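You operate a simulated robot arm through the tools that you are given. There is no shell and no other tool. Be economical: measure what you need, move in short steps, check, and stop when the job is done.

The job below is to be done with a simulated two-armed robot. You get a single attempt, and the scene is never put back.

Task
Hold the mixing board still and scrub the dried filler off it.
Fine: with the sponge float, wetted in the wash tub; float back, clean board to the window end of the sill. Set down upright: sponge float. What is to be rubbed or washed off counts as gone when no trace of it is left.

It is judged by the outcome, as a careful person would: the job done as asked, and still so three seconds after it is handed in. It fails if anything else is knocked over, pushed out of place, dropped, spilled or broken.

Robot
Two 7-joint arms with two-finger parallel grippers on one trunk, on a base that drives. Base frame: it is fixed to the floor where the robot stands at the start and does not move with it; the origin is under the middle of the robot, x ahead of it, y to its left, z up; the surface under the hand at the start is at about z = 950. Lengths are in mm, angles in rad, forces in N, time in s.
The left shoulder is at the start at [70, 134, 1301], the right one opposite. With the tool pointing down near the work surface each hand reaches from about 100 to 640 mm from the robot's upright axis, wherever it stands, measured 20 degrees to its own side. Places, roughly: window end of the sill [500, -500, 1000]. Payload 1.57 kg a hand.
The TCP of each hand is the grasp point between the finger pads, 30 mm short of the fingertips. In the tool frame z runs along the fingers and y along their closing line. Largest opening 80 mm; finger width 17, thickness 12; the body of the gripper, 40 by 82 mm, starts 80 mm behind the TCP.
Orientation is that of the tool frame in the base frame, as a unit quaternion [w, x, y, z]. With the fingers straight down and closing along the base's y, the tool's x points along the base's -x, its y along +y and its z along -z.

Tools
- The arms move only by the tool jog_arm. It takes "left_plan", "right_plan" or both (then of equal length, played together; a hand with none holds still); each is a list of rows, each a list of 3 entries, a list of its own where there are three numbers: the turn, a rotation vector about the tool's x, y, z in rad, then the shift along the tool's x, y, z in mm, then the gripper command, from -1 (shut) to 1 (fully open), values between in proportion. In form: [[[ax, ay, az], [x, y, z], jaw], ...]. A call has 1 to 10 rows; each row is the pose to reach, as a shift and turn from the pose commanded when the call began, along the tool's axes at that moment. Rows are played at 5 a second. More than 50 mm and 0.15 rad between two rows, or a gripper value outside its range, and nothing of the call is played. Where a pose cannot be reached the arm comes as near as it can. A force on the tool above 40 N (or 10 N above the force at the start of the call, whichever is more), or a blocked arm, ends the call early, and 0.2 s more pass. Each finger travels about 153 mm/s and halts on what it meets, pressing with about 35 N; the grip force reading is that of the motor and also rises with nothing between the fingers. The clock runs only during rows and for 0.2 s after the last one: add rows that repeat a pose to give the fingers time. It gives the time, the measured TCP pose, the force on the tool (base axes), the opening and the grip force at its end, in the units of the frame above (readings bear some noise), with the torque about the TCP (base axes, N m) and any sound that the robot's microphone picked up.
- Cameras (640 x 400 px; columns grow to the right, rows downward): "scene" is now at [137.8, -4.1, 1529.2]; the picture's right is [-0.03, -1.00, 0.00], its down [-0.58, 0.02, -0.81] and it looks along [0.81, -0.02, -0.58] (base axes); focal length 214 px, centre (320, 200). "left" rides on the left gripper at [72, 7, -122] in its tool frame; the picture's right is [-0.09, 1.00, 0.00], its down [-0.84, -0.08, -0.54] and it looks along [-0.54, -0.05, 0.84] (tool axes); focal length 238 px, centre (320, 200). "right" rides on the right gripper at [72, -7, -122] in its tool frame; the picture's right is [0.09, 1.00, 0.00], its down [-0.84, 0.08, -0.54] and it looks along [-0.54, 0.05, 0.84] (tool axes); focal length 238 px, centre (320, 200). There is no depth. A picture from a camera that has moved, and an enlarged one, comes with that camera's place and axes in the base frame and with its lens.
- grab_frame(camera): a new picture of that camera. No time passes.
- slide_trunk(by): slides the trunk up (or, below 0, down) by that many mm; the arms and the scene camera ride with it, the base frame stays. It gives what a move gives, with no picture.
- roll_base(legs): drives the robot by 1 to 6 legs, each [ahead, left, turn to the left] in mm, mm and rad, along the robot's own axes; the way and the turn of a leg run together, so that a leg with both is an arc; at most 1500 mm and 3.142 rad a leg. The arms and the cameras ride along, it lands a little off, and it stops where it bumps. It gives what a move gives.
- turn_head(pan, tilt): turns the head with the scene camera to pan (to the left, within 1.501 rad either way) and tilt (down, from -0.506 to 1.204), counted from straight ahead of the robot. It gives what a move gives.
- zoom(camera, box): a new picture of the part [left, top, right, bottom] of that camera's present view, enlarged. No time passes.
- finish_job(): hands the job in; it is judged then, once.

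Go step by step. Nothing tells you exact positions but the pictures and the camera data: compare them with the known pose of the tool, close in by small moves and look again before you grip or let go. The budget is 120 turns and 108 pictures, counting those below and the enlarged ones. Unless the task says otherwise, let go and move clear before handing in, and close with one line.

The tools are called after ">>>" by a JSON object that holds its "fn" and its "kwargs". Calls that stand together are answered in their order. jog_arm: Moves the arms, as the interface text tells. Its arguments: {"type":"object","properties":{"left_plan":{"type":"array"},"right_plan":{"type":"array"}},"required":[]} The other tools are called the same way: slide_trunk (by) slides the trunk up or down; roll_base (legs) drives the base; turn_head (pan, tilt) turns the head that bears the scene camera; grab_frame (camera) takes a picture; zoom (camera, box) takes an enlarged picture of a part of a camera's view; finish_job () hands the job in.

At the start:

```text
time_s: 0.0
left_position: [386.5, 46.1, 1359.6]
left_ee_rot: [0.0, -0.001, 1.0, 0.0]
left_contact_force: [-0.2, 0.7, -0.1]
left_ft_torque: [-0.04, 0.02, 0.02]
left_gripper_width: 80.1
left_grasp_force: 0.1
right_position: [419.8, -337.6, 1385.7]
right_ee_rot: [0.0, -0.001, 1.0, 0.0]
right_contact_force: [0.2, 0.7, 0.1]
right_ft_torque: [0.03, 0.04, 0.01]
right_gripper_width: 79.9
right_grasp_force: 0.0
trunk travel left (down, up): [-875.0, 65.0]
robot x, y, heading: [-2.0, 0.9, 0.006]
head pan, tilt: [-0.03, 0.621]
```

scene: 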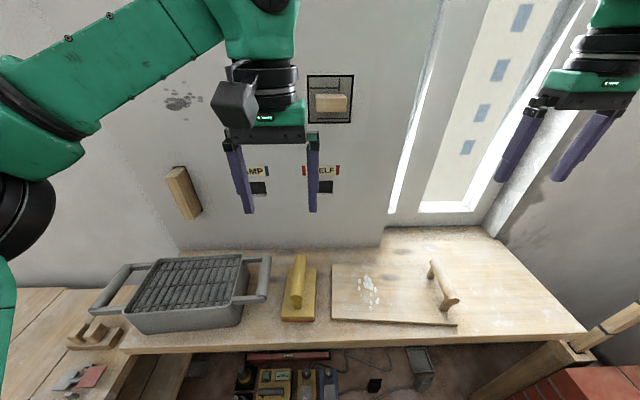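
right: 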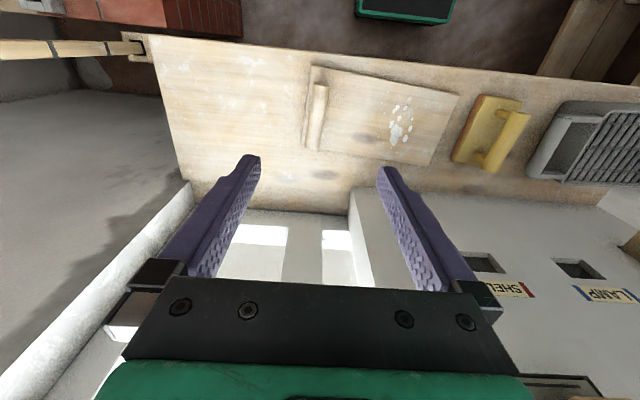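
left: 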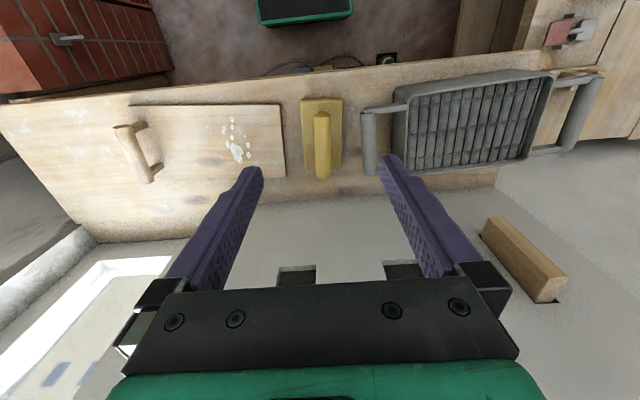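

I see the sill with the wash tub on the left, the yellow sponge float in the middle, and the mixing board with filler and a handle on the right. I'll look closer first.

>>> {"fn": "zoom", "kwargs": {"camera": "scene", "box": [80, 220, 340, 380]}}

>>> {"fn": "zoom", "kwargs": {"camera": "scene", "box": [260, 210, 520, 370]}}

>>> {"fn": "zoom", "kwargs": {"camera": "left", "box": [100, 60, 360, 220]}}

>>> {"fn": "zoom", "kwargs": {"camera": "left", "box": [340, 50, 600, 210]}}

```text
2.46 times, centred on (210, 300) of scene
camera zoom: at [137.8, -4.1, 1529.2], right [-0.03, -1.0, 0.0], down [-0.58, 0.02, -0.81], along [0.81, -0.02, -0.58], focal length 528 px, centre (591, -46)
```

zoom: 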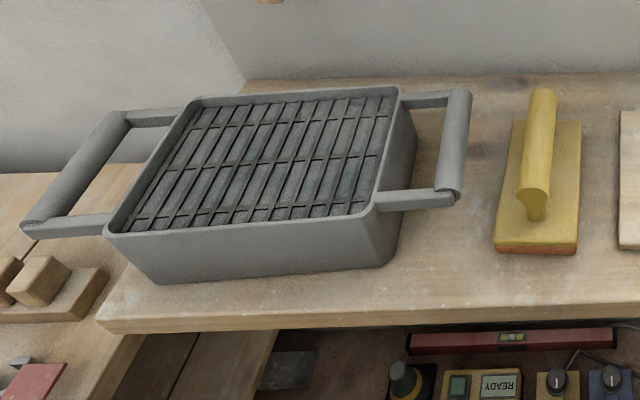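

```text
2.46 times, centred on (390, 290) of scene
camera zoom: at [137.8, -4.1, 1529.2], right [-0.03, -1.0, 0.0], down [-0.58, 0.02, -0.81], along [0.81, -0.02, -0.58], focal length 528 px, centre (148, -22)
```

zoom: 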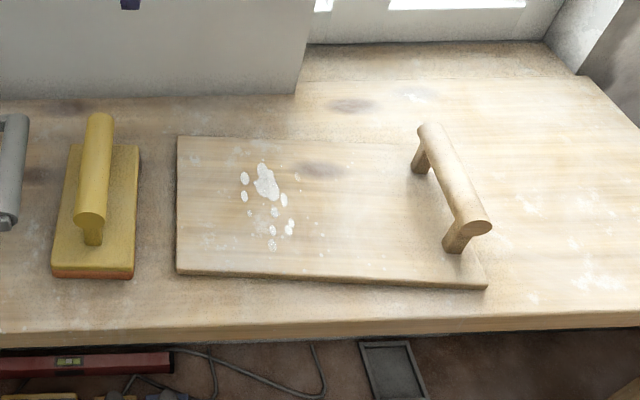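

```text
2.46 times, centred on (230, 140) of left
camera zoom: at [315.7, 54.0, 1482.5], right [0.09, 1.0, 0.0], down [0.84, -0.08, 0.54], along [0.54, -0.05, -0.84], focal length 587 px, centre (542, 348)
```

zoom: 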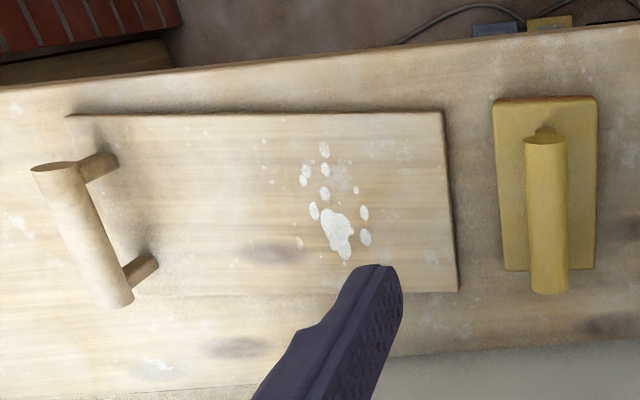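

```text
2.46 times, centred on (470, 130) of left
camera zoom: at [315.7, 54.0, 1482.5], right [0.09, 1.0, 0.0], down [0.84, -0.08, 0.54], along [0.54, -0.05, -0.84], focal length 587 px, centre (-49, 372)
```

zoom: 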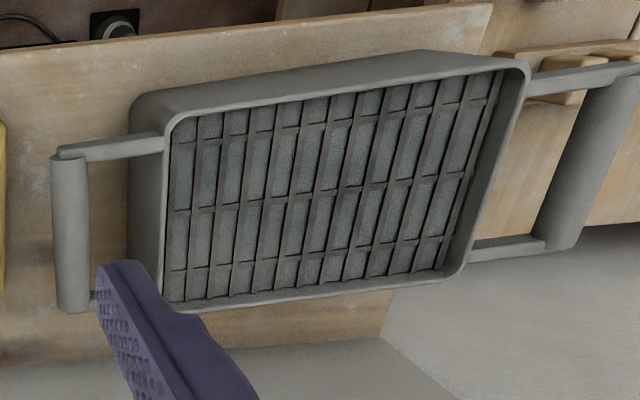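

The float's handle runs along x, centred near (480, 45, 1040). The board's handle is near (463, -335, 1033), and the tub rim is at z≈1068. I'll lower both hands to just above the two handles to refine these positions.

>>> {"fn": "jog_arm", "kwargs": {"left_plan": [[[0, 0, 0], [-16, 0, 35], 1], [[0, 0, 0], [-31, 0, 70], 1], [[0, 0, 0], [-47, 0, 105], 1], [[0, 0, 0], [-62, 0, 140], 1], [[0, 0, 0], [-78, 0, 175], 1], [[0, 0, 0], [-93, 0, 205], 1], [[0, 0, 0], [-93, 0, 205], 1]], "right_plan": [[[0, 0, 0], [-7, 0, 38], 1], [[0, 0, 0], [-14, 0, 76], 1], [[0, 0, 0], [-21, 0, 114], 1], [[0, 0, 0], [-28, 0, 152], 1], [[0, 0, 0], [-35, 0, 190], 1], [[0, 0, 0], [-43, 3, 230], 1], [[0, 0, 0], [-43, 3, 230], 1]]}}

>>> {"fn": "grab_frame", "kwargs": {"camera": "left"}}

>>> {"fn": "grab_frame", "kwargs": {"camera": "right"}}

>>> {"fn": "grab_frame", "kwargs": {"camera": "scene"}}

```text
time_s: 1.6
left_position: [480.2, 46.9, 1154.7]
left_ee_rot: [0.0, 0.0, 1.0, -0.001]
left_contact_force: [0.0, 0.0, 0.2]
left_ft_torque: [0.02, 0.01, -0.01]
left_gripper_width: 79.9
left_grasp_force: 0.1
right_position: [464.2, -335.1, 1155.7]
right_ee_rot: [0.002, 0.0, 1.0, 0.0]
right_contact_force: [0.0, 0.8, -0.5]
right_ft_torque: [-0.03, -0.01, 0.01]
right_gripper_width: 80.1
right_grasp_force: 0.1
trunk travel left (down, up): [-875.0, 65.0]
robot x, y, heading: [0.2, 0.8, -0.002]
head pan, tilt: [-0.03, 0.621]
```

```text
100 pictures are left
camera left: at [409.2, 54.2, 1277.4], right [0.09, 1.0, 0.0], down [0.84, -0.08, 0.54], along [0.54, -0.05, -0.84], focal length 238 px, centre (320, 200)
```

left: 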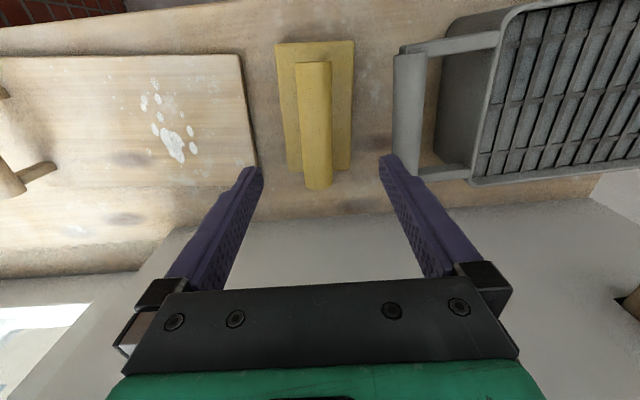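

```text
99 pictures are left
camera right: at [392.5, -340.1, 1276.3], right [-0.09, 1.0, 0.0], down [0.84, 0.08, 0.54], along [0.54, 0.05, -0.84], focal length 238 px, centre (320, 200)
```

right: 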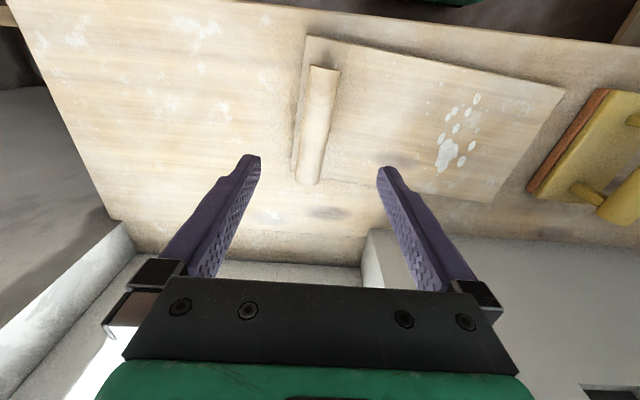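

```text
98 pictures are left
camera scene: at [137.0, -3.9, 1529.3], right [-0.03, -1.0, 0.0], down [-0.58, 0.02, -0.81], along [0.81, -0.02, -0.58], focal length 214 px, centre (320, 200)
```

scene: 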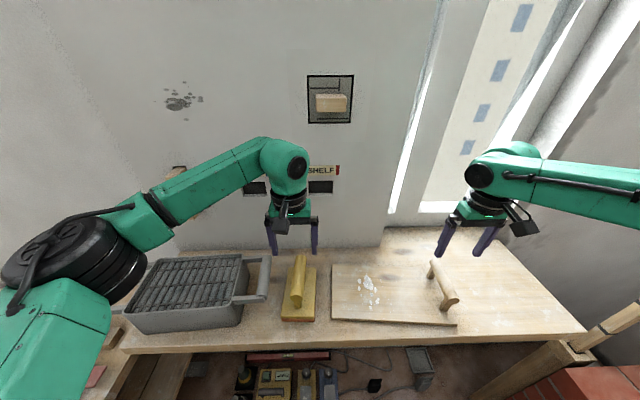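

Both handles sit between the fingers, yawed about -0.06 rad. I'll descend around both handles with jaws open, then check before gripping.

>>> {"fn": "jog_arm", "kwargs": {"left_plan": [[[0, 0, 0.055], [0, -4, 30], 1], [[0, 0, 0.055], [0, -4, 65], 1], [[0, 0, 0.055], [0, -4, 95], 1], [[0, 0, 0.055], [0, -4, 110], 1], [[0, 0, 0.055], [0, -4, 110], 1]], "right_plan": [[[0, 0, 0.063], [-4, -3, 30], 1], [[0, 0, 0.063], [-4, -3, 65], 1], [[0, 0, 0.063], [-4, -3, 100], 1], [[0, 0, 0.063], [-4, -3, 118], 1], [[0, 0, 0.063], [-4, -3, 118], 1]]}}

>>> {"fn": "grab_frame", "kwargs": {"camera": "left"}}

>>> {"fn": "grab_frame", "kwargs": {"camera": "right"}}

>>> {"fn": "zoom", "kwargs": {"camera": "scene", "box": [230, 180, 550, 380]}}

```text
time_s: 2.8
left_position: [480.2, 40.9, 1045.5]
left_ee_rot: [0.0, 0.027, 1.0, -0.001]
left_contact_force: [0.6, 0.5, 1.5]
left_ft_torque: [0.0, 0.0, -0.01]
left_gripper_width: 79.8
left_grasp_force: 0.0
right_position: [467.1, -338.1, 1037.7]
right_ee_rot: [-0.001, 0.031, 1.0, 0.0]
right_contact_force: [0.4, 0.4, 0.6]
right_ft_torque: [-0.03, 0.0, 0.01]
right_gripper_width: 80.0
right_grasp_force: 0.1
trunk travel left (down, up): [-875.0, 65.0]
robot x, y, heading: [-0.8, 1.1, -0.001]
head pan, tilt: [-0.03, 0.621]
```

```text
97 pictures are left
camera left: at [409.3, 53.0, 1167.4], right [0.15, 0.99, 0.0], down [0.83, -0.12, 0.54], along [0.54, -0.08, -0.84], focal length 238 px, centre (320, 200)
```

left: 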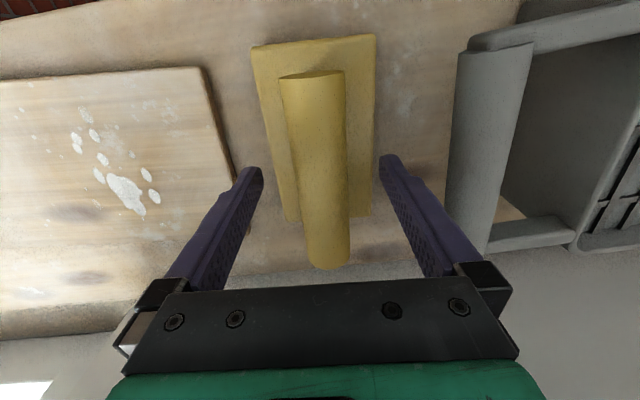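

```text
96 pictures are left
camera right: at [396.4, -338.2, 1159.2], right [-0.03, 1.0, 0.0], down [0.84, 0.02, 0.54], along [0.54, 0.02, -0.84], focal length 238 px, centre (320, 200)
```

right: 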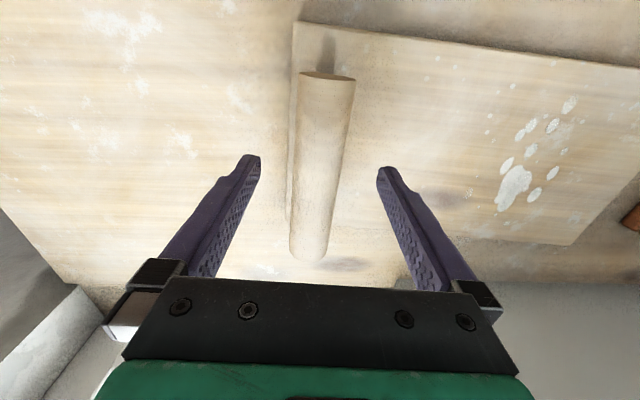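

```text
2.00 times, centred on (390, 280) of scene
camera zoom: at [137.7, -4.1, 1529.2], right [-0.03, -1.0, 0.0], down [-0.58, 0.02, -0.81], along [0.81, -0.02, -0.58], focal length 429 px, centre (180, 40)
```

zoom: 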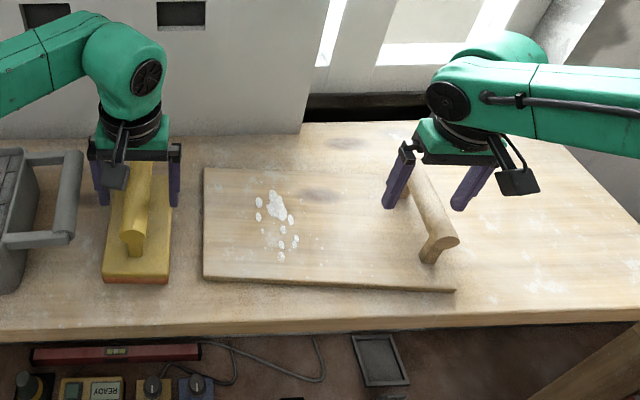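

Both handles are nicely centred; I'll make a tiny correction and lower slightly, then close both hands.

>>> {"fn": "jog_arm", "kwargs": {"left_plan": [[[0, 0, 0], [0, 0, 4], 1], [[0, 0, 0], [0, 0, 4], 1], [[0, 0, 0], [0, 0, 4], 0], [[0, 0, 0], [0, 0, 4], -1], [[0, 0, 0], [0, 0, 4], -1], [[0, 0, 0], [0, 0, 4], -1]], "right_plan": [[[0, 0, 0], [0, -3, 6], 1], [[0, 0, 0], [0, -3, 6], 1], [[0, 0, 0], [0, -3, 6], 0], [[0, 0, 0], [0, -3, 6], -1], [[0, 0, 0], [0, -3, 6], -1], [[0, 0, 0], [0, -3, 6], -1]]}}

>>> {"fn": "zoom", "kwargs": {"camera": "scene", "box": [230, 180, 550, 380]}}

```text
time_s: 4.2
left_position: [480.0, 41.6, 1042.2]
left_ee_rot: [-0.001, 0.027, 1.0, 0.0]
left_contact_force: [-0.7, 0.9, 0.1]
left_ft_torque: [-0.03, 0.04, -0.01]
left_gripper_width: 31.7
left_grasp_force: 34.6
right_position: [466.7, -342.3, 1032.1]
right_ee_rot: [0.0, 0.031, 1.0, 0.0]
right_contact_force: [0.7, 0.7, 1.5]
right_ft_torque: [0.02, -0.11, -0.28]
right_gripper_width: 29.8
right_grasp_force: 35.4
trunk travel left (down, up): [-875.0, 65.0]
robot x, y, heading: [-0.2, -1.9, 0.0]
head pan, tilt: [-0.03, 0.621]
```

```text
2.00 times, centred on (390, 280) of scene
camera zoom: at [137.8, -4.0, 1529.2], right [-0.03, -1.0, 0.0], down [-0.58, 0.02, -0.81], along [0.81, -0.02, -0.58], focal length 429 px, centre (180, 40)
```

zoom: 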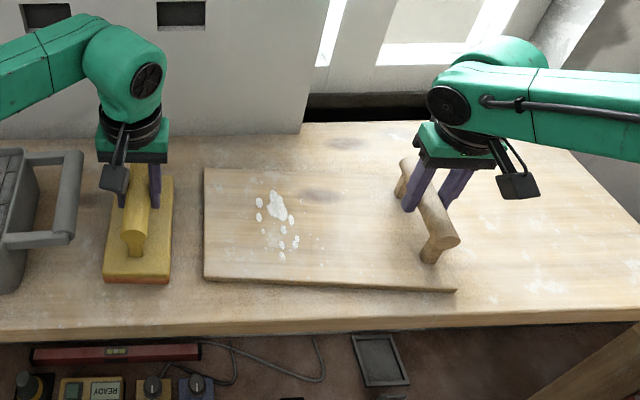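

Both grips hold (31.7 mm and 29.8 mm). I'll lift the float straight up, holding the board, and view the tub.

>>> {"fn": "jog_arm", "kwargs": {"left_plan": [[[0, 0, 0], [0, 0, -15], -1], [[0, 0, 0], [0, 0, -50], -1], [[0, 0, 0], [0, 0, -90], -1], [[0, 0, 0], [0, 0, -130], -1], [[0, 0, 0], [0, 0, -170], -1], [[0, 0, 0], [0, 0, -190], -1], [[0, 0, 0], [0, 0, -190], -1]]}}

>>> {"fn": "grab_frame", "kwargs": {"camera": "left"}}

>>> {"fn": "grab_frame", "kwargs": {"camera": "scene"}}

```text
time_s: 5.8
left_position: [479.2, 44.3, 1232.2]
left_ee_rot: [0.0, 0.027, 1.0, -0.001]
left_contact_force: [0.5, -0.1, -0.3]
left_ft_torque: [-0.02, 0.01, -0.01]
left_gripper_width: 0.0
left_grasp_force: 21.2
right_position: [466.6, -340.9, 1032.9]
right_ee_rot: [0.0, 0.031, 1.0, 0.0]
right_contact_force: [0.5, 0.3, 1.3]
right_ft_torque: [0.03, -0.11, -0.32]
right_gripper_width: 29.7
right_grasp_force: 35.1
trunk travel left (down, up): [-875.0, 65.0]
robot x, y, heading: [0.7, 3.4, 0.006]
head pan, tilt: [-0.03, 0.621]
```

```text
93 pictures are left
camera left: at [408.8, 55.0, 1353.9], right [0.15, 0.99, 0.0], down [0.83, -0.12, 0.54], along [0.54, -0.08, -0.84], focal length 238 px, centre (320, 200)
```

left: 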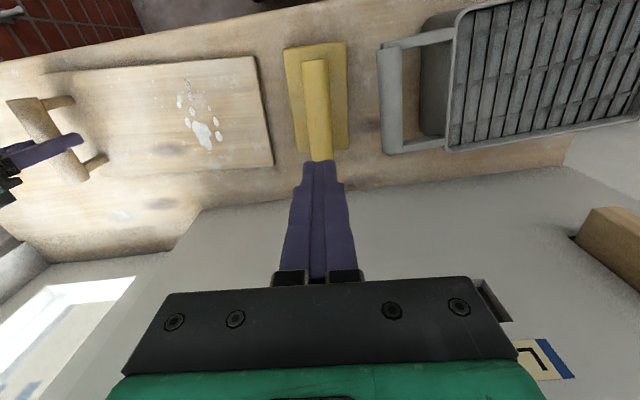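

```text
92 pictures are left
camera scene: at [137.7, -4.0, 1529.2], right [-0.03, -1.0, 0.0], down [-0.58, 0.02, -0.81], along [0.81, -0.02, -0.58], focal length 214 px, centre (320, 200)
```

scene: 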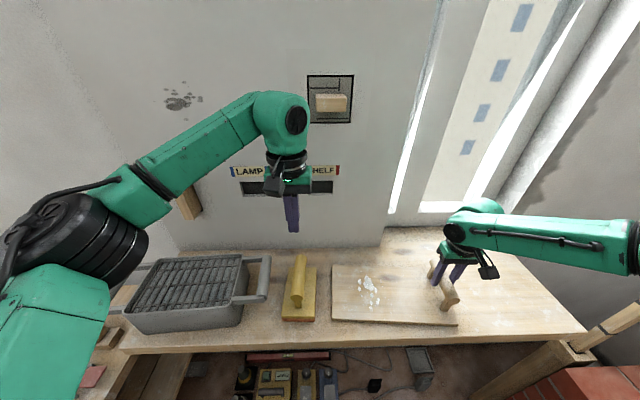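

The fingers slipped off the handle; the float seems to have stayed in place. I'll look closely at its handle before trying lower.

>>> {"fn": "zoom", "kwargs": {"camera": "scene", "box": [250, 230, 350, 330]}}

>>> {"fn": "zoom", "kwargs": {"camera": "left", "box": [250, 20, 410, 180]}}

>>> {"fn": "zoom", "kwargs": {"camera": "right", "box": [440, 40, 640, 240]}}

```text
4.00 times, centred on (300, 280) of scene
camera zoom: at [137.7, -4.0, 1529.2], right [-0.03, -1.0, 0.0], down [-0.58, 0.02, -0.81], along [0.81, -0.02, -0.58], focal length 858 px, centre (400, -120)
```

zoom: 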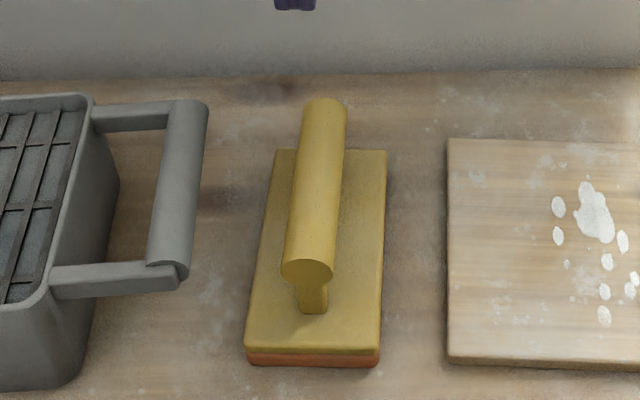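

```text
2.50 times, centred on (330, 100) of left
camera zoom: at [408.8, 55.0, 1353.9], right [0.15, 0.99, 0.0], down [0.83, -0.12, 0.54], along [0.54, -0.08, -0.84], focal length 596 px, centre (295, 450)
```

zoom: 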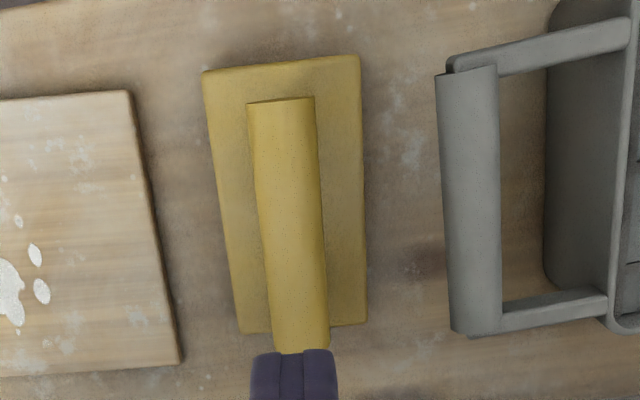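

```text
2.00 times, centred on (540, 140) of right
camera zoom: at [396.2, -341.3, 1153.2], right [-0.03, 1.0, 0.0], down [0.84, 0.02, 0.54], along [0.54, 0.02, -0.84], focal length 477 px, centre (-120, 320)
```

zoom: 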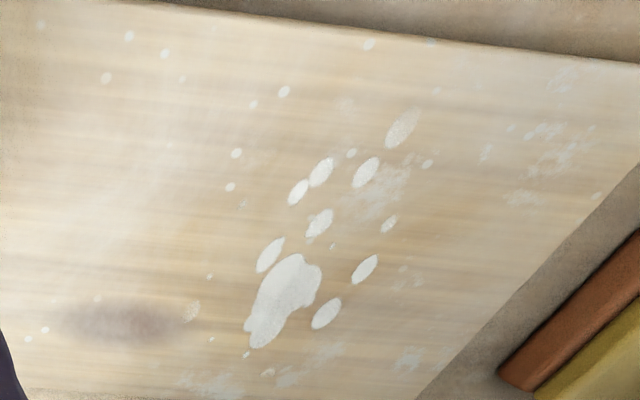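

The float is undisturbed. The handle axis is more like z≈1034, so I gripped above its widest part. I'll go back down lower (TCP≈1027) and regrip, then do a small test lift.

>>> {"fn": "jog_arm", "kwargs": {"left_plan": [[[0, 0, 0], [0, 0, 0], 1], [[0, 0, 0], [0, 0, 45], 1], [[0, 0, 0], [0, 0, 90], 1], [[0, 0, 0], [0, 0, 135], 1], [[0, 0, 0], [0, 0, 175], 1], [[0, 0, 0], [0, 0, 204], 1], [[0, 0, 0], [0, 0, 204], 1]]}}

>>> {"fn": "grab_frame", "kwargs": {"camera": "left"}}

>>> {"fn": "jog_arm", "kwargs": {"left_plan": [[[0, 0, 0], [0, 0, 0], 0], [[0, 0, 0], [0, 0, 0], -1], [[0, 0, 0], [0, 0, 0], -1], [[0, 0, 0], [0, 0, 0], -1]]}}

>>> {"fn": "jog_arm", "kwargs": {"left_plan": [[[0, 0, 0], [0, 0, -4], -1], [[0, 0, 0], [0, 0, -8], -1], [[0, 0, 0], [0, 0, -14], -1], [[0, 0, 0], [0, 0, -20], -1], [[0, 0, 0], [0, 0, -25], -1], [[0, 0, 0], [0, 0, -25], -1]]}}

>>> {"fn": "zoom", "kwargs": {"camera": "scene", "box": [250, 230, 350, 330]}}

```text
time_s: 7.4
left_position: [479.7, 42.7, 1026.1]
left_ee_rot: [0.0, 0.027, 1.0, 0.0]
left_contact_force: [0.1, -1.1, -0.2]
left_ft_torque: [-0.01, 0.01, 0.0]
left_gripper_width: 79.9
left_grasp_force: 0.1
right_position: [466.6, -342.6, 1031.2]
right_ee_rot: [0.0, 0.033, 0.999, 0.0]
right_contact_force: [0.4, -0.6, 1.3]
right_ft_torque: [-0.04, 0.13, -0.22]
right_gripper_width: 29.9
right_grasp_force: 34.9
trunk travel left (down, up): [-875.0, 65.0]
robot x, y, heading: [0.7, 1.0, 0.005]
head pan, tilt: [-0.03, 0.621]
```

```text
88 pictures are left
camera left: at [408.0, 53.7, 1148.8], right [0.15, 0.99, 0.0], down [0.83, -0.12, 0.54], along [0.54, -0.08, -0.84], focal length 238 px, centre (320, 200)
```

left: 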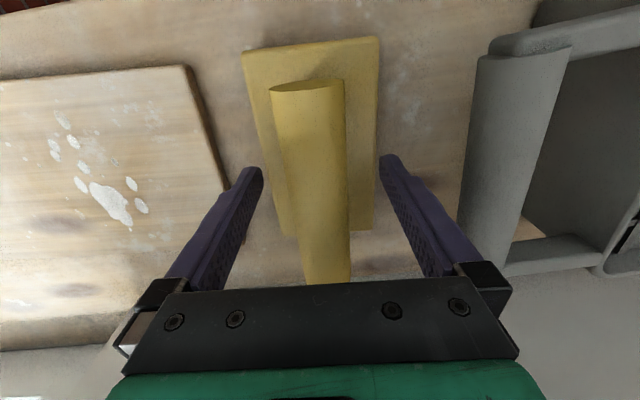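

```text
time_s: 8.4
left_position: [478.3, 42.0, 1026.7]
left_ee_rot: [0.0, 0.028, 1.0, 0.0]
left_contact_force: [0.9, 0.8, 0.0]
left_ft_torque: [0.01, -0.03, -0.01]
left_gripper_width: 31.4
left_grasp_force: 35.4
right_position: [468.3, -341.5, 1032.4]
right_ee_rot: [0.0, 0.031, 1.0, 0.0]
right_contact_force: [-0.3, -0.9, 0.7]
right_ft_torque: [0.03, 0.07, -0.24]
right_gripper_width: 29.6
right_grasp_force: 34.3
trunk travel left (down, up): [-875.0, 65.0]
robot x, y, heading: [-2.4, -1.1, 0.001]
head pan, tilt: [-0.03, 0.621]
```

```text
time_s: 9.8
left_position: [479.8, 42.3, 1051.9]
left_ee_rot: [0.0, 0.028, 1.0, 0.0]
left_contact_force: [0.0, 0.9, -1.7]
left_ft_torque: [0.0, -0.02, 0.01]
left_gripper_width: 31.7
left_grasp_force: 35.0
right_position: [467.7, -341.0, 1031.4]
right_ee_rot: [0.0, 0.031, 1.0, 0.0]
right_contact_force: [-0.2, 0.7, 1.8]
right_ft_torque: [-0.04, -0.07, -0.3]
right_gripper_width: 29.7
right_grasp_force: 34.9
trunk travel left (down, up): [-875.0, 65.0]
robot x, y, heading: [-1.9, 1.4, -0.001]
head pan, tilt: [-0.03, 0.621]
```

```text
4.00 times, centred on (300, 280) of scene
camera zoom: at [137.7, -4.1, 1529.2], right [-0.03, -1.0, 0.0], down [-0.58, 0.02, -0.81], along [0.81, -0.02, -0.58], focal length 858 px, centre (400, -120)
```

zoom: 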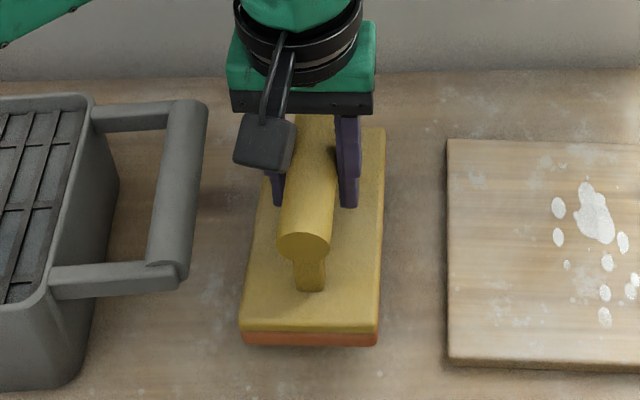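

The float is held now (bottom about 77 mm below the TCP). I'll lift clear, then swing over the tub turning about 84° so the float fits inside lengthwise.

>>> {"fn": "jog_arm", "kwargs": {"left_plan": [[[0, 0, 0], [0, 0, -35], -1], [[0, 0, 0], [0, 0, -75], -1], [[0, 0, 0], [0, 0, -115], -1], [[0, 0, 0], [0, 0, -150], -1], [[0, 0, 0], [0, 0, -150], -1]]}}

>>> {"fn": "jog_arm", "kwargs": {"left_plan": [[[0, 0, 0.146], [4, 26, 0], -1], [[0, 0, 0.292], [8, 52, 0], -1], [[0, 0, 0.438], [11, 78, 0], -1], [[0, 0, 0.584], [15, 104, 0], -1], [[0, 0, 0.73], [19, 130, 0], -1], [[0, 0, 0.876], [23, 156, 0], -1], [[0, 0, 1.022], [26, 182, 0], -1], [[0, 0, 1.168], [30, 208, 0], -1], [[0, 0, 1.314], [34, 234, 0], -1], [[0, 0, 1.46], [37, 260, 0], -1]]}}

>>> {"fn": "grab_frame", "kwargs": {"camera": "scene"}}

>>> {"fn": "grab_frame", "kwargs": {"camera": "left"}}

```text
time_s: 11.0
left_position: [480.3, 43.4, 1203.5]
left_ee_rot: [0.001, 0.028, 1.0, 0.0]
left_contact_force: [0.6, 0.7, -2.0]
left_ft_torque: [0.03, -0.01, 0.0]
left_gripper_width: 31.3
left_grasp_force: 34.5
right_position: [467.1, -340.6, 1031.4]
right_ee_rot: [0.0, 0.031, 1.0, 0.001]
right_contact_force: [-0.1, -0.3, 1.1]
right_ft_torque: [0.01, -0.09, -0.02]
right_gripper_width: 29.9
right_grasp_force: 34.7
trunk travel left (down, up): [-875.0, 65.0]
robot x, y, heading: [-3.5, -2.0, -0.003]
head pan, tilt: [-0.03, 0.621]
```

```text
time_s: 13.2
left_position: [225.1, 97.9, 1223.2]
left_ee_rot: [0.003, 0.681, 0.732, 0.0]
left_contact_force: [-0.7, -0.2, -1.2]
left_ft_torque: [0.02, -0.04, -0.04]
left_gripper_width: 31.8
left_grasp_force: 35.8
left hand out of reach, approached as far as the arm can: row 4, 5, 6, 7, 8, 9, 10
right_position: [466.4, -342.0, 1032.7]
right_ee_rot: [0.001, 0.031, 1.0, 0.0]
right_contact_force: [-0.9, 0.7, 0.4]
right_ft_torque: [-0.26, 0.01, -0.03]
right_gripper_width: 29.9
right_grasp_force: 35.3
trunk travel left (down, up): [-875.0, 65.0]
robot x, y, heading: [-3.0, 0.2, 0.004]
head pan, tilt: [-0.03, 0.621]
```

```text
86 pictures are left
camera scene: at [136.1, -3.7, 1529.3], right [-0.03, -1.0, 0.0], down [-0.58, 0.02, -0.81], along [0.81, -0.02, -0.58], focal length 214 px, centre (320, 200)
```

scene: 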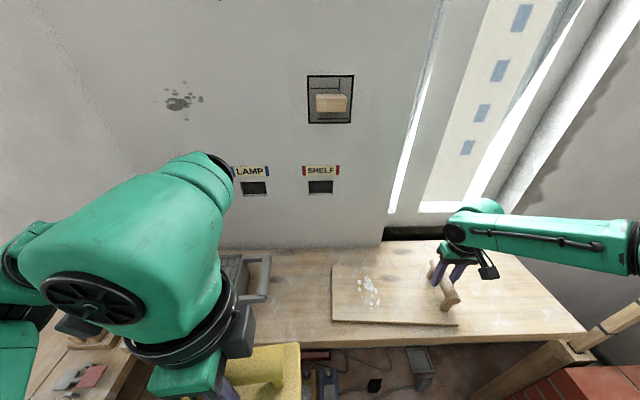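

```text
85 pictures are left
camera left: at [226.0, 170.4, 1345.8], right [1.0, -0.02, 0.0], down [-0.02, -0.84, 0.54], along [-0.01, -0.54, -0.84], focal length 238 px, centre (320, 200)
```

left: 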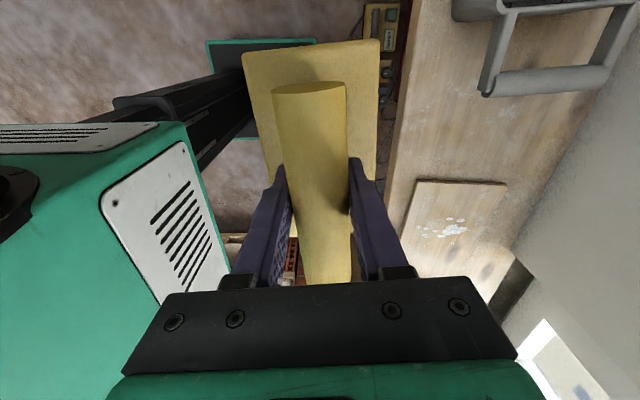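

The arm could not reach with that wrist turn and folded inward; the float is still held. I'll check what the commanded pose is now with a tiny turn back before unwinding.

>>> {"fn": "jog_arm", "kwargs": {"left_plan": [[[0, 0, -0.1], [0, 0, 0], -1], [[0, 0, -0.2], [0, 0, 0], -1]]}}

```text
time_s: 13.8
left_position: [230.1, 94.7, 1221.6]
left_ee_rot: [-0.001, 0.611, 0.791, 0.0]
left_contact_force: [0.3, -0.1, -1.3]
left_ft_torque: [-0.02, 0.0, 0.0]
left_gripper_width: 31.3
left_grasp_force: 35.0
right_position: [468.1, -341.4, 1031.3]
right_ee_rot: [0.001, 0.031, 1.0, 0.0]
right_contact_force: [-0.2, -0.4, -0.4]
right_ft_torque: [-0.08, -0.16, 0.11]
right_gripper_width: 29.9
right_grasp_force: 35.2
trunk travel left (down, up): [-875.0, 65.0]
robot x, y, heading: [3.1, 0.9, -0.004]
head pan, tilt: [-0.03, 0.621]
```

Commanded pose equals the actual one. I'll unwind the turn while moving back out over the sill.

>>> {"fn": "jog_arm", "kwargs": {"left_plan": [[[0, 0, -0.126], [-9, 20, 0], -1], [[0, 0, -0.252], [-19, 41, 0], -1], [[0, 0, -0.378], [-28, 61, 0], -1], [[0, 0, -0.504], [-38, 81, 0], -1], [[0, 0, -0.63], [-47, 101, 0], -1], [[0, 0, -0.756], [-56, 122, 0], -1], [[0, 0, -0.882], [-66, 142, 0], -1], [[0, 0, -1.008], [-75, 162, 0], -1], [[0, 0, -1.134], [-85, 182, 0], -1], [[0, 0, -1.26], [-94, 203, 0], -1]]}}

>>> {"fn": "grab_frame", "kwargs": {"camera": "scene"}}

```text
time_s: 16.0
left_position: [453.2, 52.5, 1222.6]
left_ee_rot: [-0.001, 0.026, 1.0, 0.0]
left_contact_force: [-0.2, 0.7, -1.9]
left_ft_torque: [0.03, -0.02, 0.02]
left_gripper_width: 31.7
left_grasp_force: 34.7
right_position: [467.4, -342.0, 1031.4]
right_ee_rot: [0.0, 0.031, 1.0, 0.0]
right_contact_force: [0.6, -0.5, 0.3]
right_ft_torque: [0.15, 0.21, 0.12]
right_gripper_width: 29.8
right_grasp_force: 35.2
trunk travel left (down, up): [-875.0, 65.0]
robot x, y, heading: [-0.9, -0.4, -0.002]
head pan, tilt: [-0.03, 0.621]
```

```text
84 pictures are left
camera scene: at [138.3, -4.3, 1529.2], right [-0.03, -1.0, 0.0], down [-0.58, 0.02, -0.81], along [0.81, -0.02, -0.58], focal length 214 px, centre (320, 200)
```

scene: 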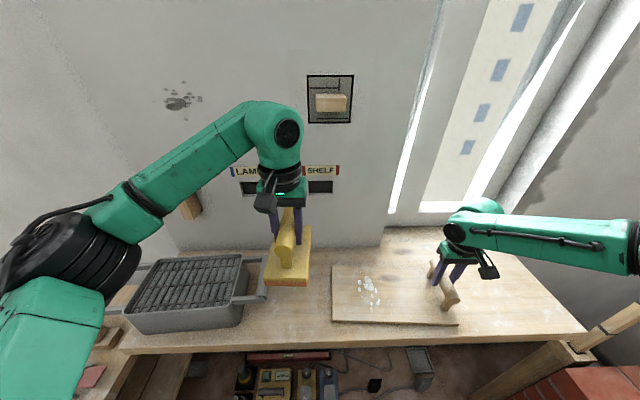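

Recovered, float still held. Now I'll try turning the other way while moving towards the tub, in a half-step.

>>> {"fn": "jog_arm", "kwargs": {"left_plan": [[[0, 0, -0.14], [1, 20, 0], -1], [[0, 0, -0.28], [2, 40, 0], -1], [[0, 0, -0.42], [3, 60, 0], -1], [[0, 0, -0.56], [4, 80, 0], -1], [[0, 0, -0.7], [5, 100, 0], -1], [[0, 0, -0.84], [6, 120, 0], -1]]}}

```text
time_s: 17.4
left_position: [454.0, 173.8, 1220.2]
left_ee_rot: [-0.001, -0.384, 0.923, -0.001]
left_contact_force: [-0.8, -0.1, -0.9]
left_ft_torque: [-0.01, -0.02, -0.03]
left_gripper_width: 31.5
left_grasp_force: 34.6
right_position: [468.0, -341.4, 1032.1]
right_ee_rot: [0.0, 0.031, 1.0, -0.001]
right_contact_force: [0.7, 0.3, -0.5]
right_ft_torque: [0.13, -0.16, -0.08]
right_gripper_width: 29.6
right_grasp_force: 35.2
trunk travel left (down, up): [-875.0, 65.0]
robot x, y, heading: [-2.2, -0.1, 0.0]
head pan, tilt: [-0.03, 0.621]
```

That direction works. Continuing to full turn over the tub centre.

>>> {"fn": "jog_arm", "kwargs": {"left_plan": [[[0, 0, -0.119], [-13, 13, 0], -1], [[0, 0, -0.238], [-27, 26, 0], -1], [[0, 0, -0.357], [-40, 38, 0], -1], [[0, 0, -0.476], [-54, 51, 0], -1], [[0, 0, -0.595], [-67, 64, 0], -1], [[0, 0, -0.714], [-80, 77, 0], -1], [[0, 0, -0.832], [-94, 90, 0], -1], [[0, 0, -0.832], [-94, 90, 0], -1]]}}

>>> {"fn": "grab_frame", "kwargs": {"camera": "scene"}}

>>> {"fn": "grab_frame", "kwargs": {"camera": "left"}}

```text
time_s: 19.2
left_position: [455.7, 304.8, 1220.9]
left_ee_rot: [0.002, 0.725, -0.689, 0.0]
left_contact_force: [-0.6, -0.5, -1.5]
left_ft_torque: [-0.01, 0.01, -0.01]
left_gripper_width: 31.8
left_grasp_force: 34.8
right_position: [466.8, -340.8, 1031.6]
right_ee_rot: [0.0, 0.031, 1.0, 0.001]
right_contact_force: [-1.2, 0.5, 0.3]
right_ft_torque: [-0.04, -0.08, 0.03]
right_gripper_width: 29.9
right_grasp_force: 35.2
trunk travel left (down, up): [-875.0, 65.0]
robot x, y, heading: [-1.1, 0.2, -0.003]
head pan, tilt: [-0.03, 0.621]
```

```text
83 pictures are left
camera scene: at [138.2, -3.9, 1529.2], right [-0.03, -1.0, 0.0], down [-0.58, 0.02, -0.81], along [0.81, -0.02, -0.58], focal length 214 px, centre (320, 200)
```

scene: 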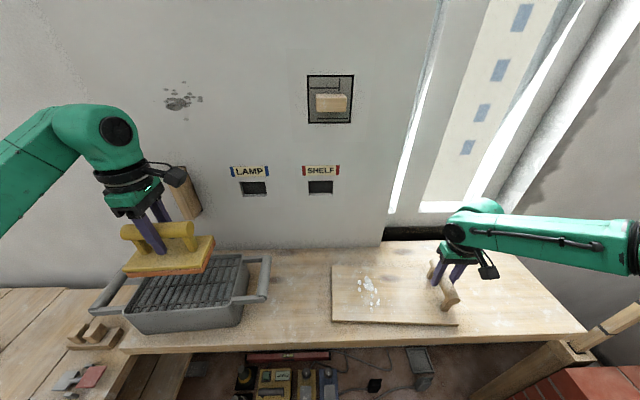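

```text
82 pictures are left
camera left: at [454.1, 233.0, 1343.5], right [-1.0, 0.04, 0.0], down [0.04, 0.84, 0.54], along [0.02, 0.54, -0.84], focal length 238 px, centre (320, 200)
```

left: 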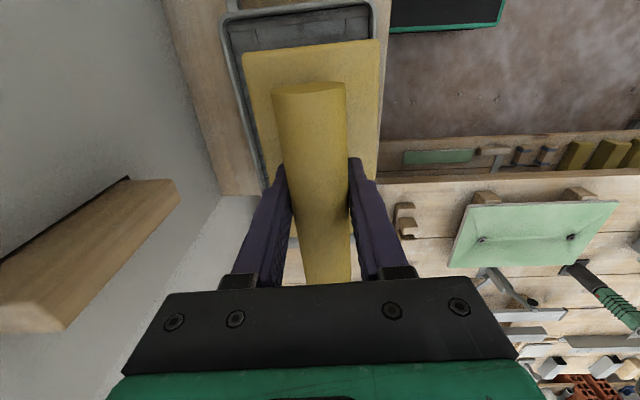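

The float hangs lengthwise over the tub. I'll lower to just above the rim and check clearance.

>>> {"fn": "jog_arm", "kwargs": {"left_plan": [[[0, 0, -0.02], [0, -4, 25], -1], [[0, 0, -0.02], [0, -4, 50], -1], [[0, 0, -0.02], [0, -4, 68], -1], [[0, 0, -0.02], [0, -4, 68], -1]]}}

>>> {"fn": "zoom", "kwargs": {"camera": "scene", "box": [80, 180, 300, 340]}}

>>> {"fn": "grab_frame", "kwargs": {"camera": "left"}}

```text
time_s: 20.2
left_position: [460.0, 302.4, 1152.8]
left_ee_rot: [0.0, 0.731, -0.682, 0.001]
left_contact_force: [-0.7, -0.4, -1.0]
left_ft_torque: [0.01, 0.01, -0.01]
left_gripper_width: 31.7
left_grasp_force: 34.9
right_position: [467.7, -340.1, 1032.1]
right_ee_rot: [-0.001, 0.031, 1.0, 0.0]
right_contact_force: [-0.8, -0.1, -0.1]
right_ft_torque: [-0.03, 0.06, 0.02]
right_gripper_width: 29.7
right_grasp_force: 34.6
trunk travel left (down, up): [-875.0, 65.0]
robot x, y, heading: [-6.9, -1.5, -0.005]
head pan, tilt: [-0.03, 0.621]
```

```text
2.50 times, centred on (190, 260) of scene
camera zoom: at [138.1, -4.0, 1529.2], right [-0.03, -1.0, 0.0], down [-0.58, 0.02, -0.81], along [0.81, -0.02, -0.58], focal length 536 px, centre (645, 50)
```

zoom: 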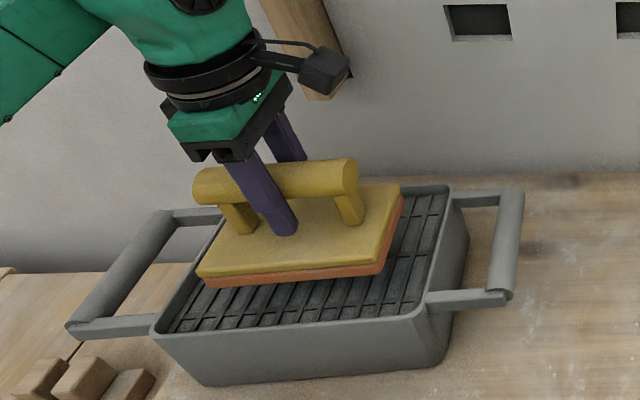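

```text
80 pictures are left
camera left: at [458.9, 232.8, 1275.1], right [-1.0, 0.02, 0.0], down [0.02, 0.84, 0.54], along [0.01, 0.54, -0.84], focal length 238 px, centre (320, 200)
```

left: 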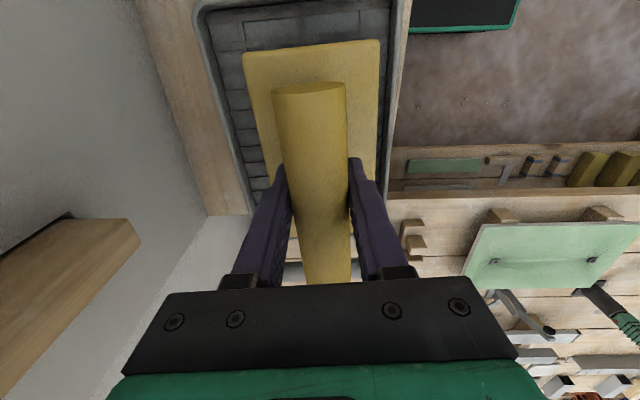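

Clearance looks good; I'll shift 6 mm to centre and lower gently into the tub.

>>> {"fn": "jog_arm", "kwargs": {"left_plan": [[[0, 0, 0], [-6, -6, 0], -1], [[0, 0, 0], [-6, -6, 8], -1], [[0, 0, 0], [-6, -6, 14], -1], [[0, 0, 0], [-6, -6, 20], -1]]}}

>>> {"fn": "zoom", "kwargs": {"camera": "scene", "box": [80, 180, 300, 340]}}

```text
time_s: 21.2
left_position: [465.0, 309.0, 1133.4]
left_ee_rot: [0.001, 0.731, -0.682, 0.0]
left_contact_force: [0.8, -0.3, -1.2]
left_ft_torque: [0.01, 0.02, 0.02]
left_gripper_width: 31.6
left_grasp_force: 35.0
right_position: [468.4, -340.3, 1031.5]
right_ee_rot: [0.0, 0.031, 1.0, 0.001]
right_contact_force: [-1.7, 0.3, 0.0]
right_ft_torque: [0.0, 0.07, 0.01]
right_gripper_width: 29.8
right_grasp_force: 35.4
trunk travel left (down, up): [-875.0, 65.0]
robot x, y, heading: [0.7, -3.6, 0.003]
head pan, tilt: [-0.03, 0.621]
```

```text
2.50 times, centred on (190, 260) of scene
camera zoom: at [138.1, -4.0, 1529.2], right [-0.03, -1.0, 0.0], down [-0.58, 0.02, -0.81], along [0.81, -0.02, -0.58], focal length 536 px, centre (645, 50)
```

zoom: 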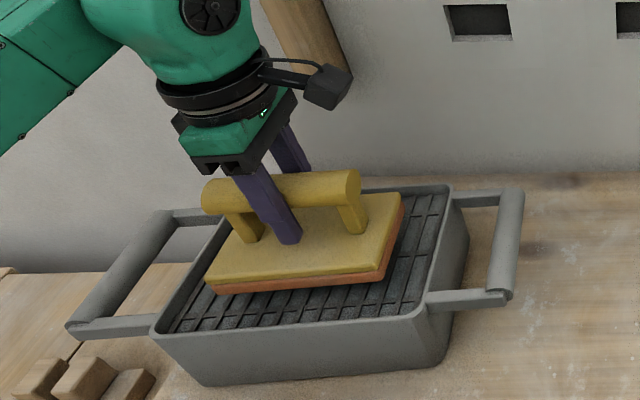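

No contact yet; continuing down slowly.

>>> {"fn": "jog_arm", "kwargs": {"left_plan": [[[0, 0, 0], [0, 0, 5], -1], [[0, 0, 0], [0, 0, 10], -1], [[0, 0, 0], [0, 0, 15], -1], [[0, 0, 0], [0, 0, 20], -1]]}}

>>> {"fn": "zoom", "kwargs": {"camera": "scene", "box": [80, 180, 300, 340]}}

```text
time_s: 22.2
left_position: [465.6, 309.5, 1112.5]
left_ee_rot: [0.0, 0.731, -0.683, 0.0]
left_contact_force: [-0.1, 0.2, -0.2]
left_ft_torque: [-0.11, -0.01, -0.02]
left_gripper_width: 31.6
left_grasp_force: 34.9
right_position: [468.2, -340.3, 1031.4]
right_ee_rot: [0.0, 0.032, 0.999, 0.001]
right_contact_force: [0.1, -0.6, 0.0]
right_ft_torque: [-0.04, 0.08, -0.03]
right_gripper_width: 29.7
right_grasp_force: 35.0
trunk travel left (down, up): [-875.0, 65.0]
robot x, y, heading: [0.2, 2.3, 0.007]
head pan, tilt: [-0.03, 0.621]
```

```text
2.50 times, centred on (190, 260) of scene
camera zoom: at [138.1, -4.0, 1529.2], right [-0.03, -1.0, 0.0], down [-0.58, 0.02, -0.81], along [0.81, -0.02, -0.58], focal length 536 px, centre (645, 50)
```

zoom: 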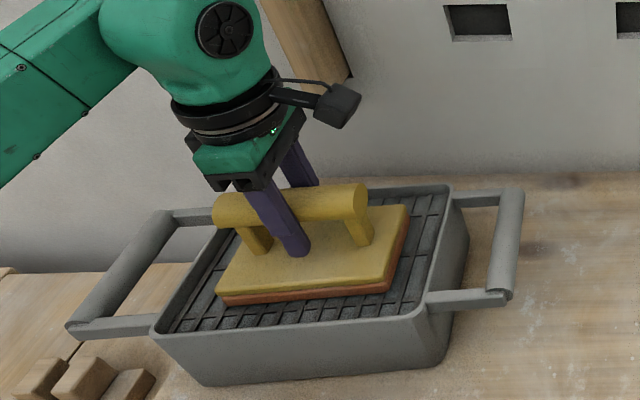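

Perhaps just touching; press a little more.

>>> {"fn": "jog_arm", "kwargs": {"left_plan": [[[0, 0, 0], [0, 0, 3], -1], [[0, 0, 0], [0, 0, 6], -1], [[0, 0, 0], [0, 0, 6], -1]]}}

>>> {"fn": "zoom", "kwargs": {"camera": "scene", "box": [80, 180, 300, 340]}}

```text
time_s: 23.0
left_position: [465.8, 308.5, 1109.8]
left_ee_rot: [-0.002, 0.731, -0.682, 0.003]
left_contact_force: [6.8, 6.4, 33.7]
left_ft_torque: [-0.12, 0.34, -0.03]
left_gripper_width: 32.0
left_grasp_force: 35.0
right_position: [465.7, -343.0, 1033.2]
right_ee_rot: [0.001, 0.032, 0.999, 0.001]
right_contact_force: [0.2, -0.4, 0.2]
right_ft_torque: [-0.34, 0.01, 0.02]
right_gripper_width: 29.8
right_grasp_force: 35.1
trunk travel left (down, up): [-875.0, 65.0]
robot x, y, heading: [2.9, 3.3, 0.002]
head pan, tilt: [-0.03, 0.621]
```

```text
2.50 times, centred on (190, 260) of scene
camera zoom: at [135.2, -6.0, 1529.7], right [-0.03, -1.0, 0.0], down [-0.58, 0.02, -0.81], along [0.81, -0.02, -0.58], focal length 536 px, centre (645, 50)
```

zoom: 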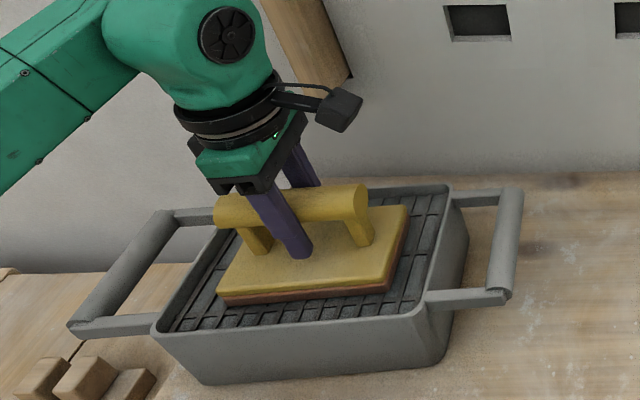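

The sponge has darkened: it is wetted (34 N on the grille). I'll lift straight up, pause, and check the float.

>>> {"fn": "jog_arm", "kwargs": {"left_plan": [[[0, 0, 0], [0, 0, -4], -1], [[0, 0, 0], [0, 0, -8], -1], [[0, 0, 0], [0, 0, -14], -1], [[0, 0, 0], [0, 0, -14], -1], [[0, 0, 0], [0, 0, -14], -1], [[0, 0, 0], [0, 0, -40], -1], [[0, 0, 0], [0, 0, -75], -1], [[0, 0, 0], [0, 0, -112], -1], [[0, 0, 0], [0, 0, -112], -1]]}}

>>> {"fn": "zoom", "kwargs": {"camera": "scene", "box": [80, 180, 300, 340]}}

>>> {"fn": "grab_frame", "kwargs": {"camera": "left"}}

```text
time_s: 25.0
left_position: [465.9, 310.7, 1219.9]
left_ee_rot: [0.001, 0.731, -0.682, 0.0]
left_contact_force: [0.6, -0.4, -1.8]
left_ft_torque: [0.01, -0.02, 0.0]
left_gripper_width: 31.5
left_grasp_force: 34.5
right_position: [467.9, -341.7, 1030.6]
right_ee_rot: [0.0, 0.032, 1.0, 0.0]
right_contact_force: [-1.0, -0.6, 0.6]
right_ft_torque: [0.18, -0.17, 0.05]
right_gripper_width: 29.5
right_grasp_force: 35.5
trunk travel left (down, up): [-875.0, 65.0]
robot x, y, heading: [1.7, 1.1, -0.001]
head pan, tilt: [-0.03, 0.621]
```

```text
2.50 times, centred on (190, 260) of scene
camera zoom: at [138.0, -4.1, 1529.2], right [-0.03, -1.0, 0.0], down [-0.58, 0.02, -0.81], along [0.81, -0.02, -0.58], focal length 536 px, centre (645, 50)
```

zoom: 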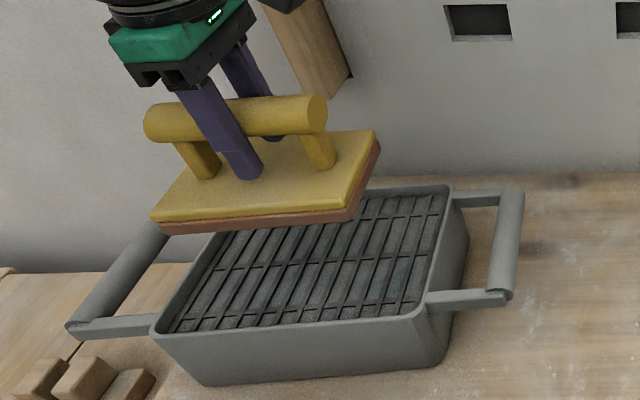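

```text
75 pictures are left
camera left: at [464.4, 239.0, 1341.9], right [-1.0, 0.03, 0.0], down [0.02, 0.84, 0.54], along [0.01, 0.54, -0.84], focal length 238 px, centre (320, 200)
```

left: 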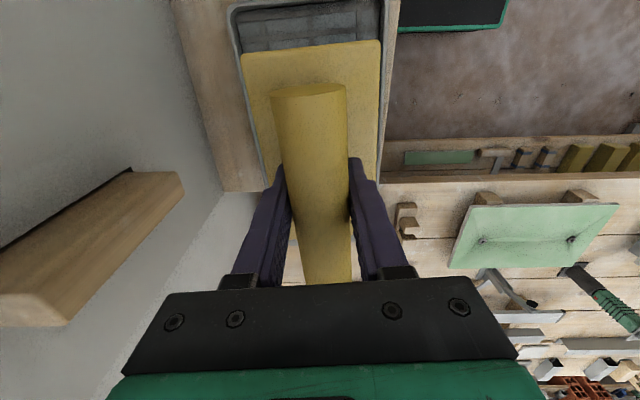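

Grip unchanged and sponge wet. Unwinding the turn towards the board.

>>> {"fn": "jog_arm", "kwargs": {"left_plan": [[[0, 0, 0.1415], [22, 2, 0], -1], [[0, 0, 0.283], [45, 3, 0], -1], [[0, 0, 0.4245], [67, 5, 0], -1], [[0, 0, 0.566], [90, 6, 0], -1], [[0, 0, 0.7075], [112, 8, 0], -1], [[0, 0, 0.849], [135, 9, 0], -1], [[0, 0, 0.849], [135, 9, 0], -1]]}}

```text
time_s: 26.6
left_position: [466.3, 174.6, 1219.0]
left_ee_rot: [-0.001, -0.384, 0.923, 0.0]
left_contact_force: [0.2, -0.6, -1.5]
left_ft_torque: [-0.03, 0.01, 0.02]
left_gripper_width: 31.5
left_grasp_force: 35.1
right_position: [467.3, -340.9, 1031.9]
right_ee_rot: [0.0, 0.031, 1.0, -0.001]
right_contact_force: [-0.7, -0.3, -0.1]
right_ft_torque: [0.08, -0.12, -0.08]
right_gripper_width: 29.9
right_grasp_force: 35.0
trunk travel left (down, up): [-875.0, 65.0]
robot x, y, heading: [-0.1, 1.5, -0.001]
head pan, tilt: [-0.03, 0.621]
```

>>> {"fn": "jog_arm", "kwargs": {"left_plan": [[[0, 0, 0.085], [18, -21, 0], -1], [[0, 0, 0.17], [36, -41, 0], -1], [[0, 0, 0.254], [55, -62, 0], -1], [[0, 0, 0.339], [73, -83, 0], -1], [[0, 0, 0.424], [91, -103, 0], -1], [[0, 0, 0.509], [109, -124, 0], -1], [[0, 0, 0.594], [127, -145, 0], -1], [[0, 0, 0.678], [146, -166, 0], -1], [[0, 0, 0.763], [164, -186, 0], -1], [[0, 0, 0.848], [182, -207, 0], -1]]}}

>>> {"fn": "grab_frame", "kwargs": {"camera": "scene"}}

>>> {"fn": "grab_frame", "kwargs": {"camera": "left"}}

```text
time_s: 28.8
left_position: [484.4, -101.5, 1219.4]
left_ee_rot: [0.0, 0.03, 1.0, 0.0]
left_contact_force: [-0.2, -0.4, -2.1]
left_ft_torque: [0.02, -0.04, 0.03]
left_gripper_width: 31.7
left_grasp_force: 35.0
right_position: [467.3, -341.4, 1032.7]
right_ee_rot: [0.001, 0.031, 1.0, 0.001]
right_contact_force: [1.2, 0.7, 0.8]
right_ft_torque: [-0.32, 0.23, -0.06]
right_gripper_width: 29.5
right_grasp_force: 34.7
trunk travel left (down, up): [-875.0, 65.0]
robot x, y, heading: [3.9, 2.2, 0.003]
head pan, tilt: [-0.03, 0.621]
```

```text
74 pictures are left
camera scene: at [137.3, -5.8, 1529.3], right [-0.03, -1.0, 0.0], down [-0.58, 0.02, -0.81], along [0.81, -0.02, -0.58], focal length 214 px, centre (320, 200)
```

scene: 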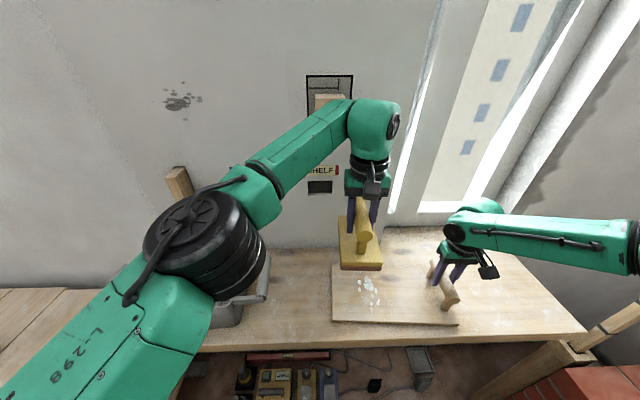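

```text
73 pictures are left
camera left: at [413.0, -90.0, 1341.5], right [0.15, 0.99, 0.0], down [0.83, -0.13, 0.54], along [0.54, -0.08, -0.84], focal length 238 px, centre (320, 200)
```

left: 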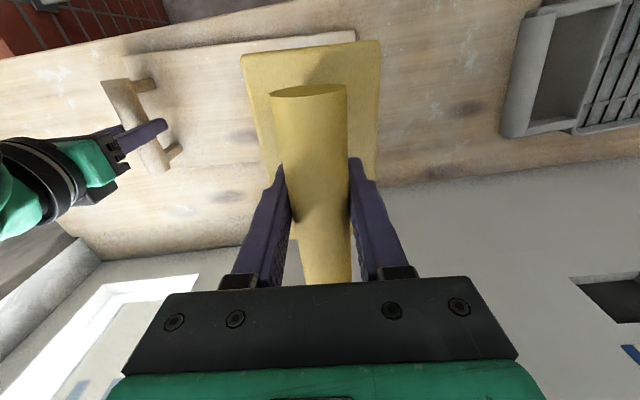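

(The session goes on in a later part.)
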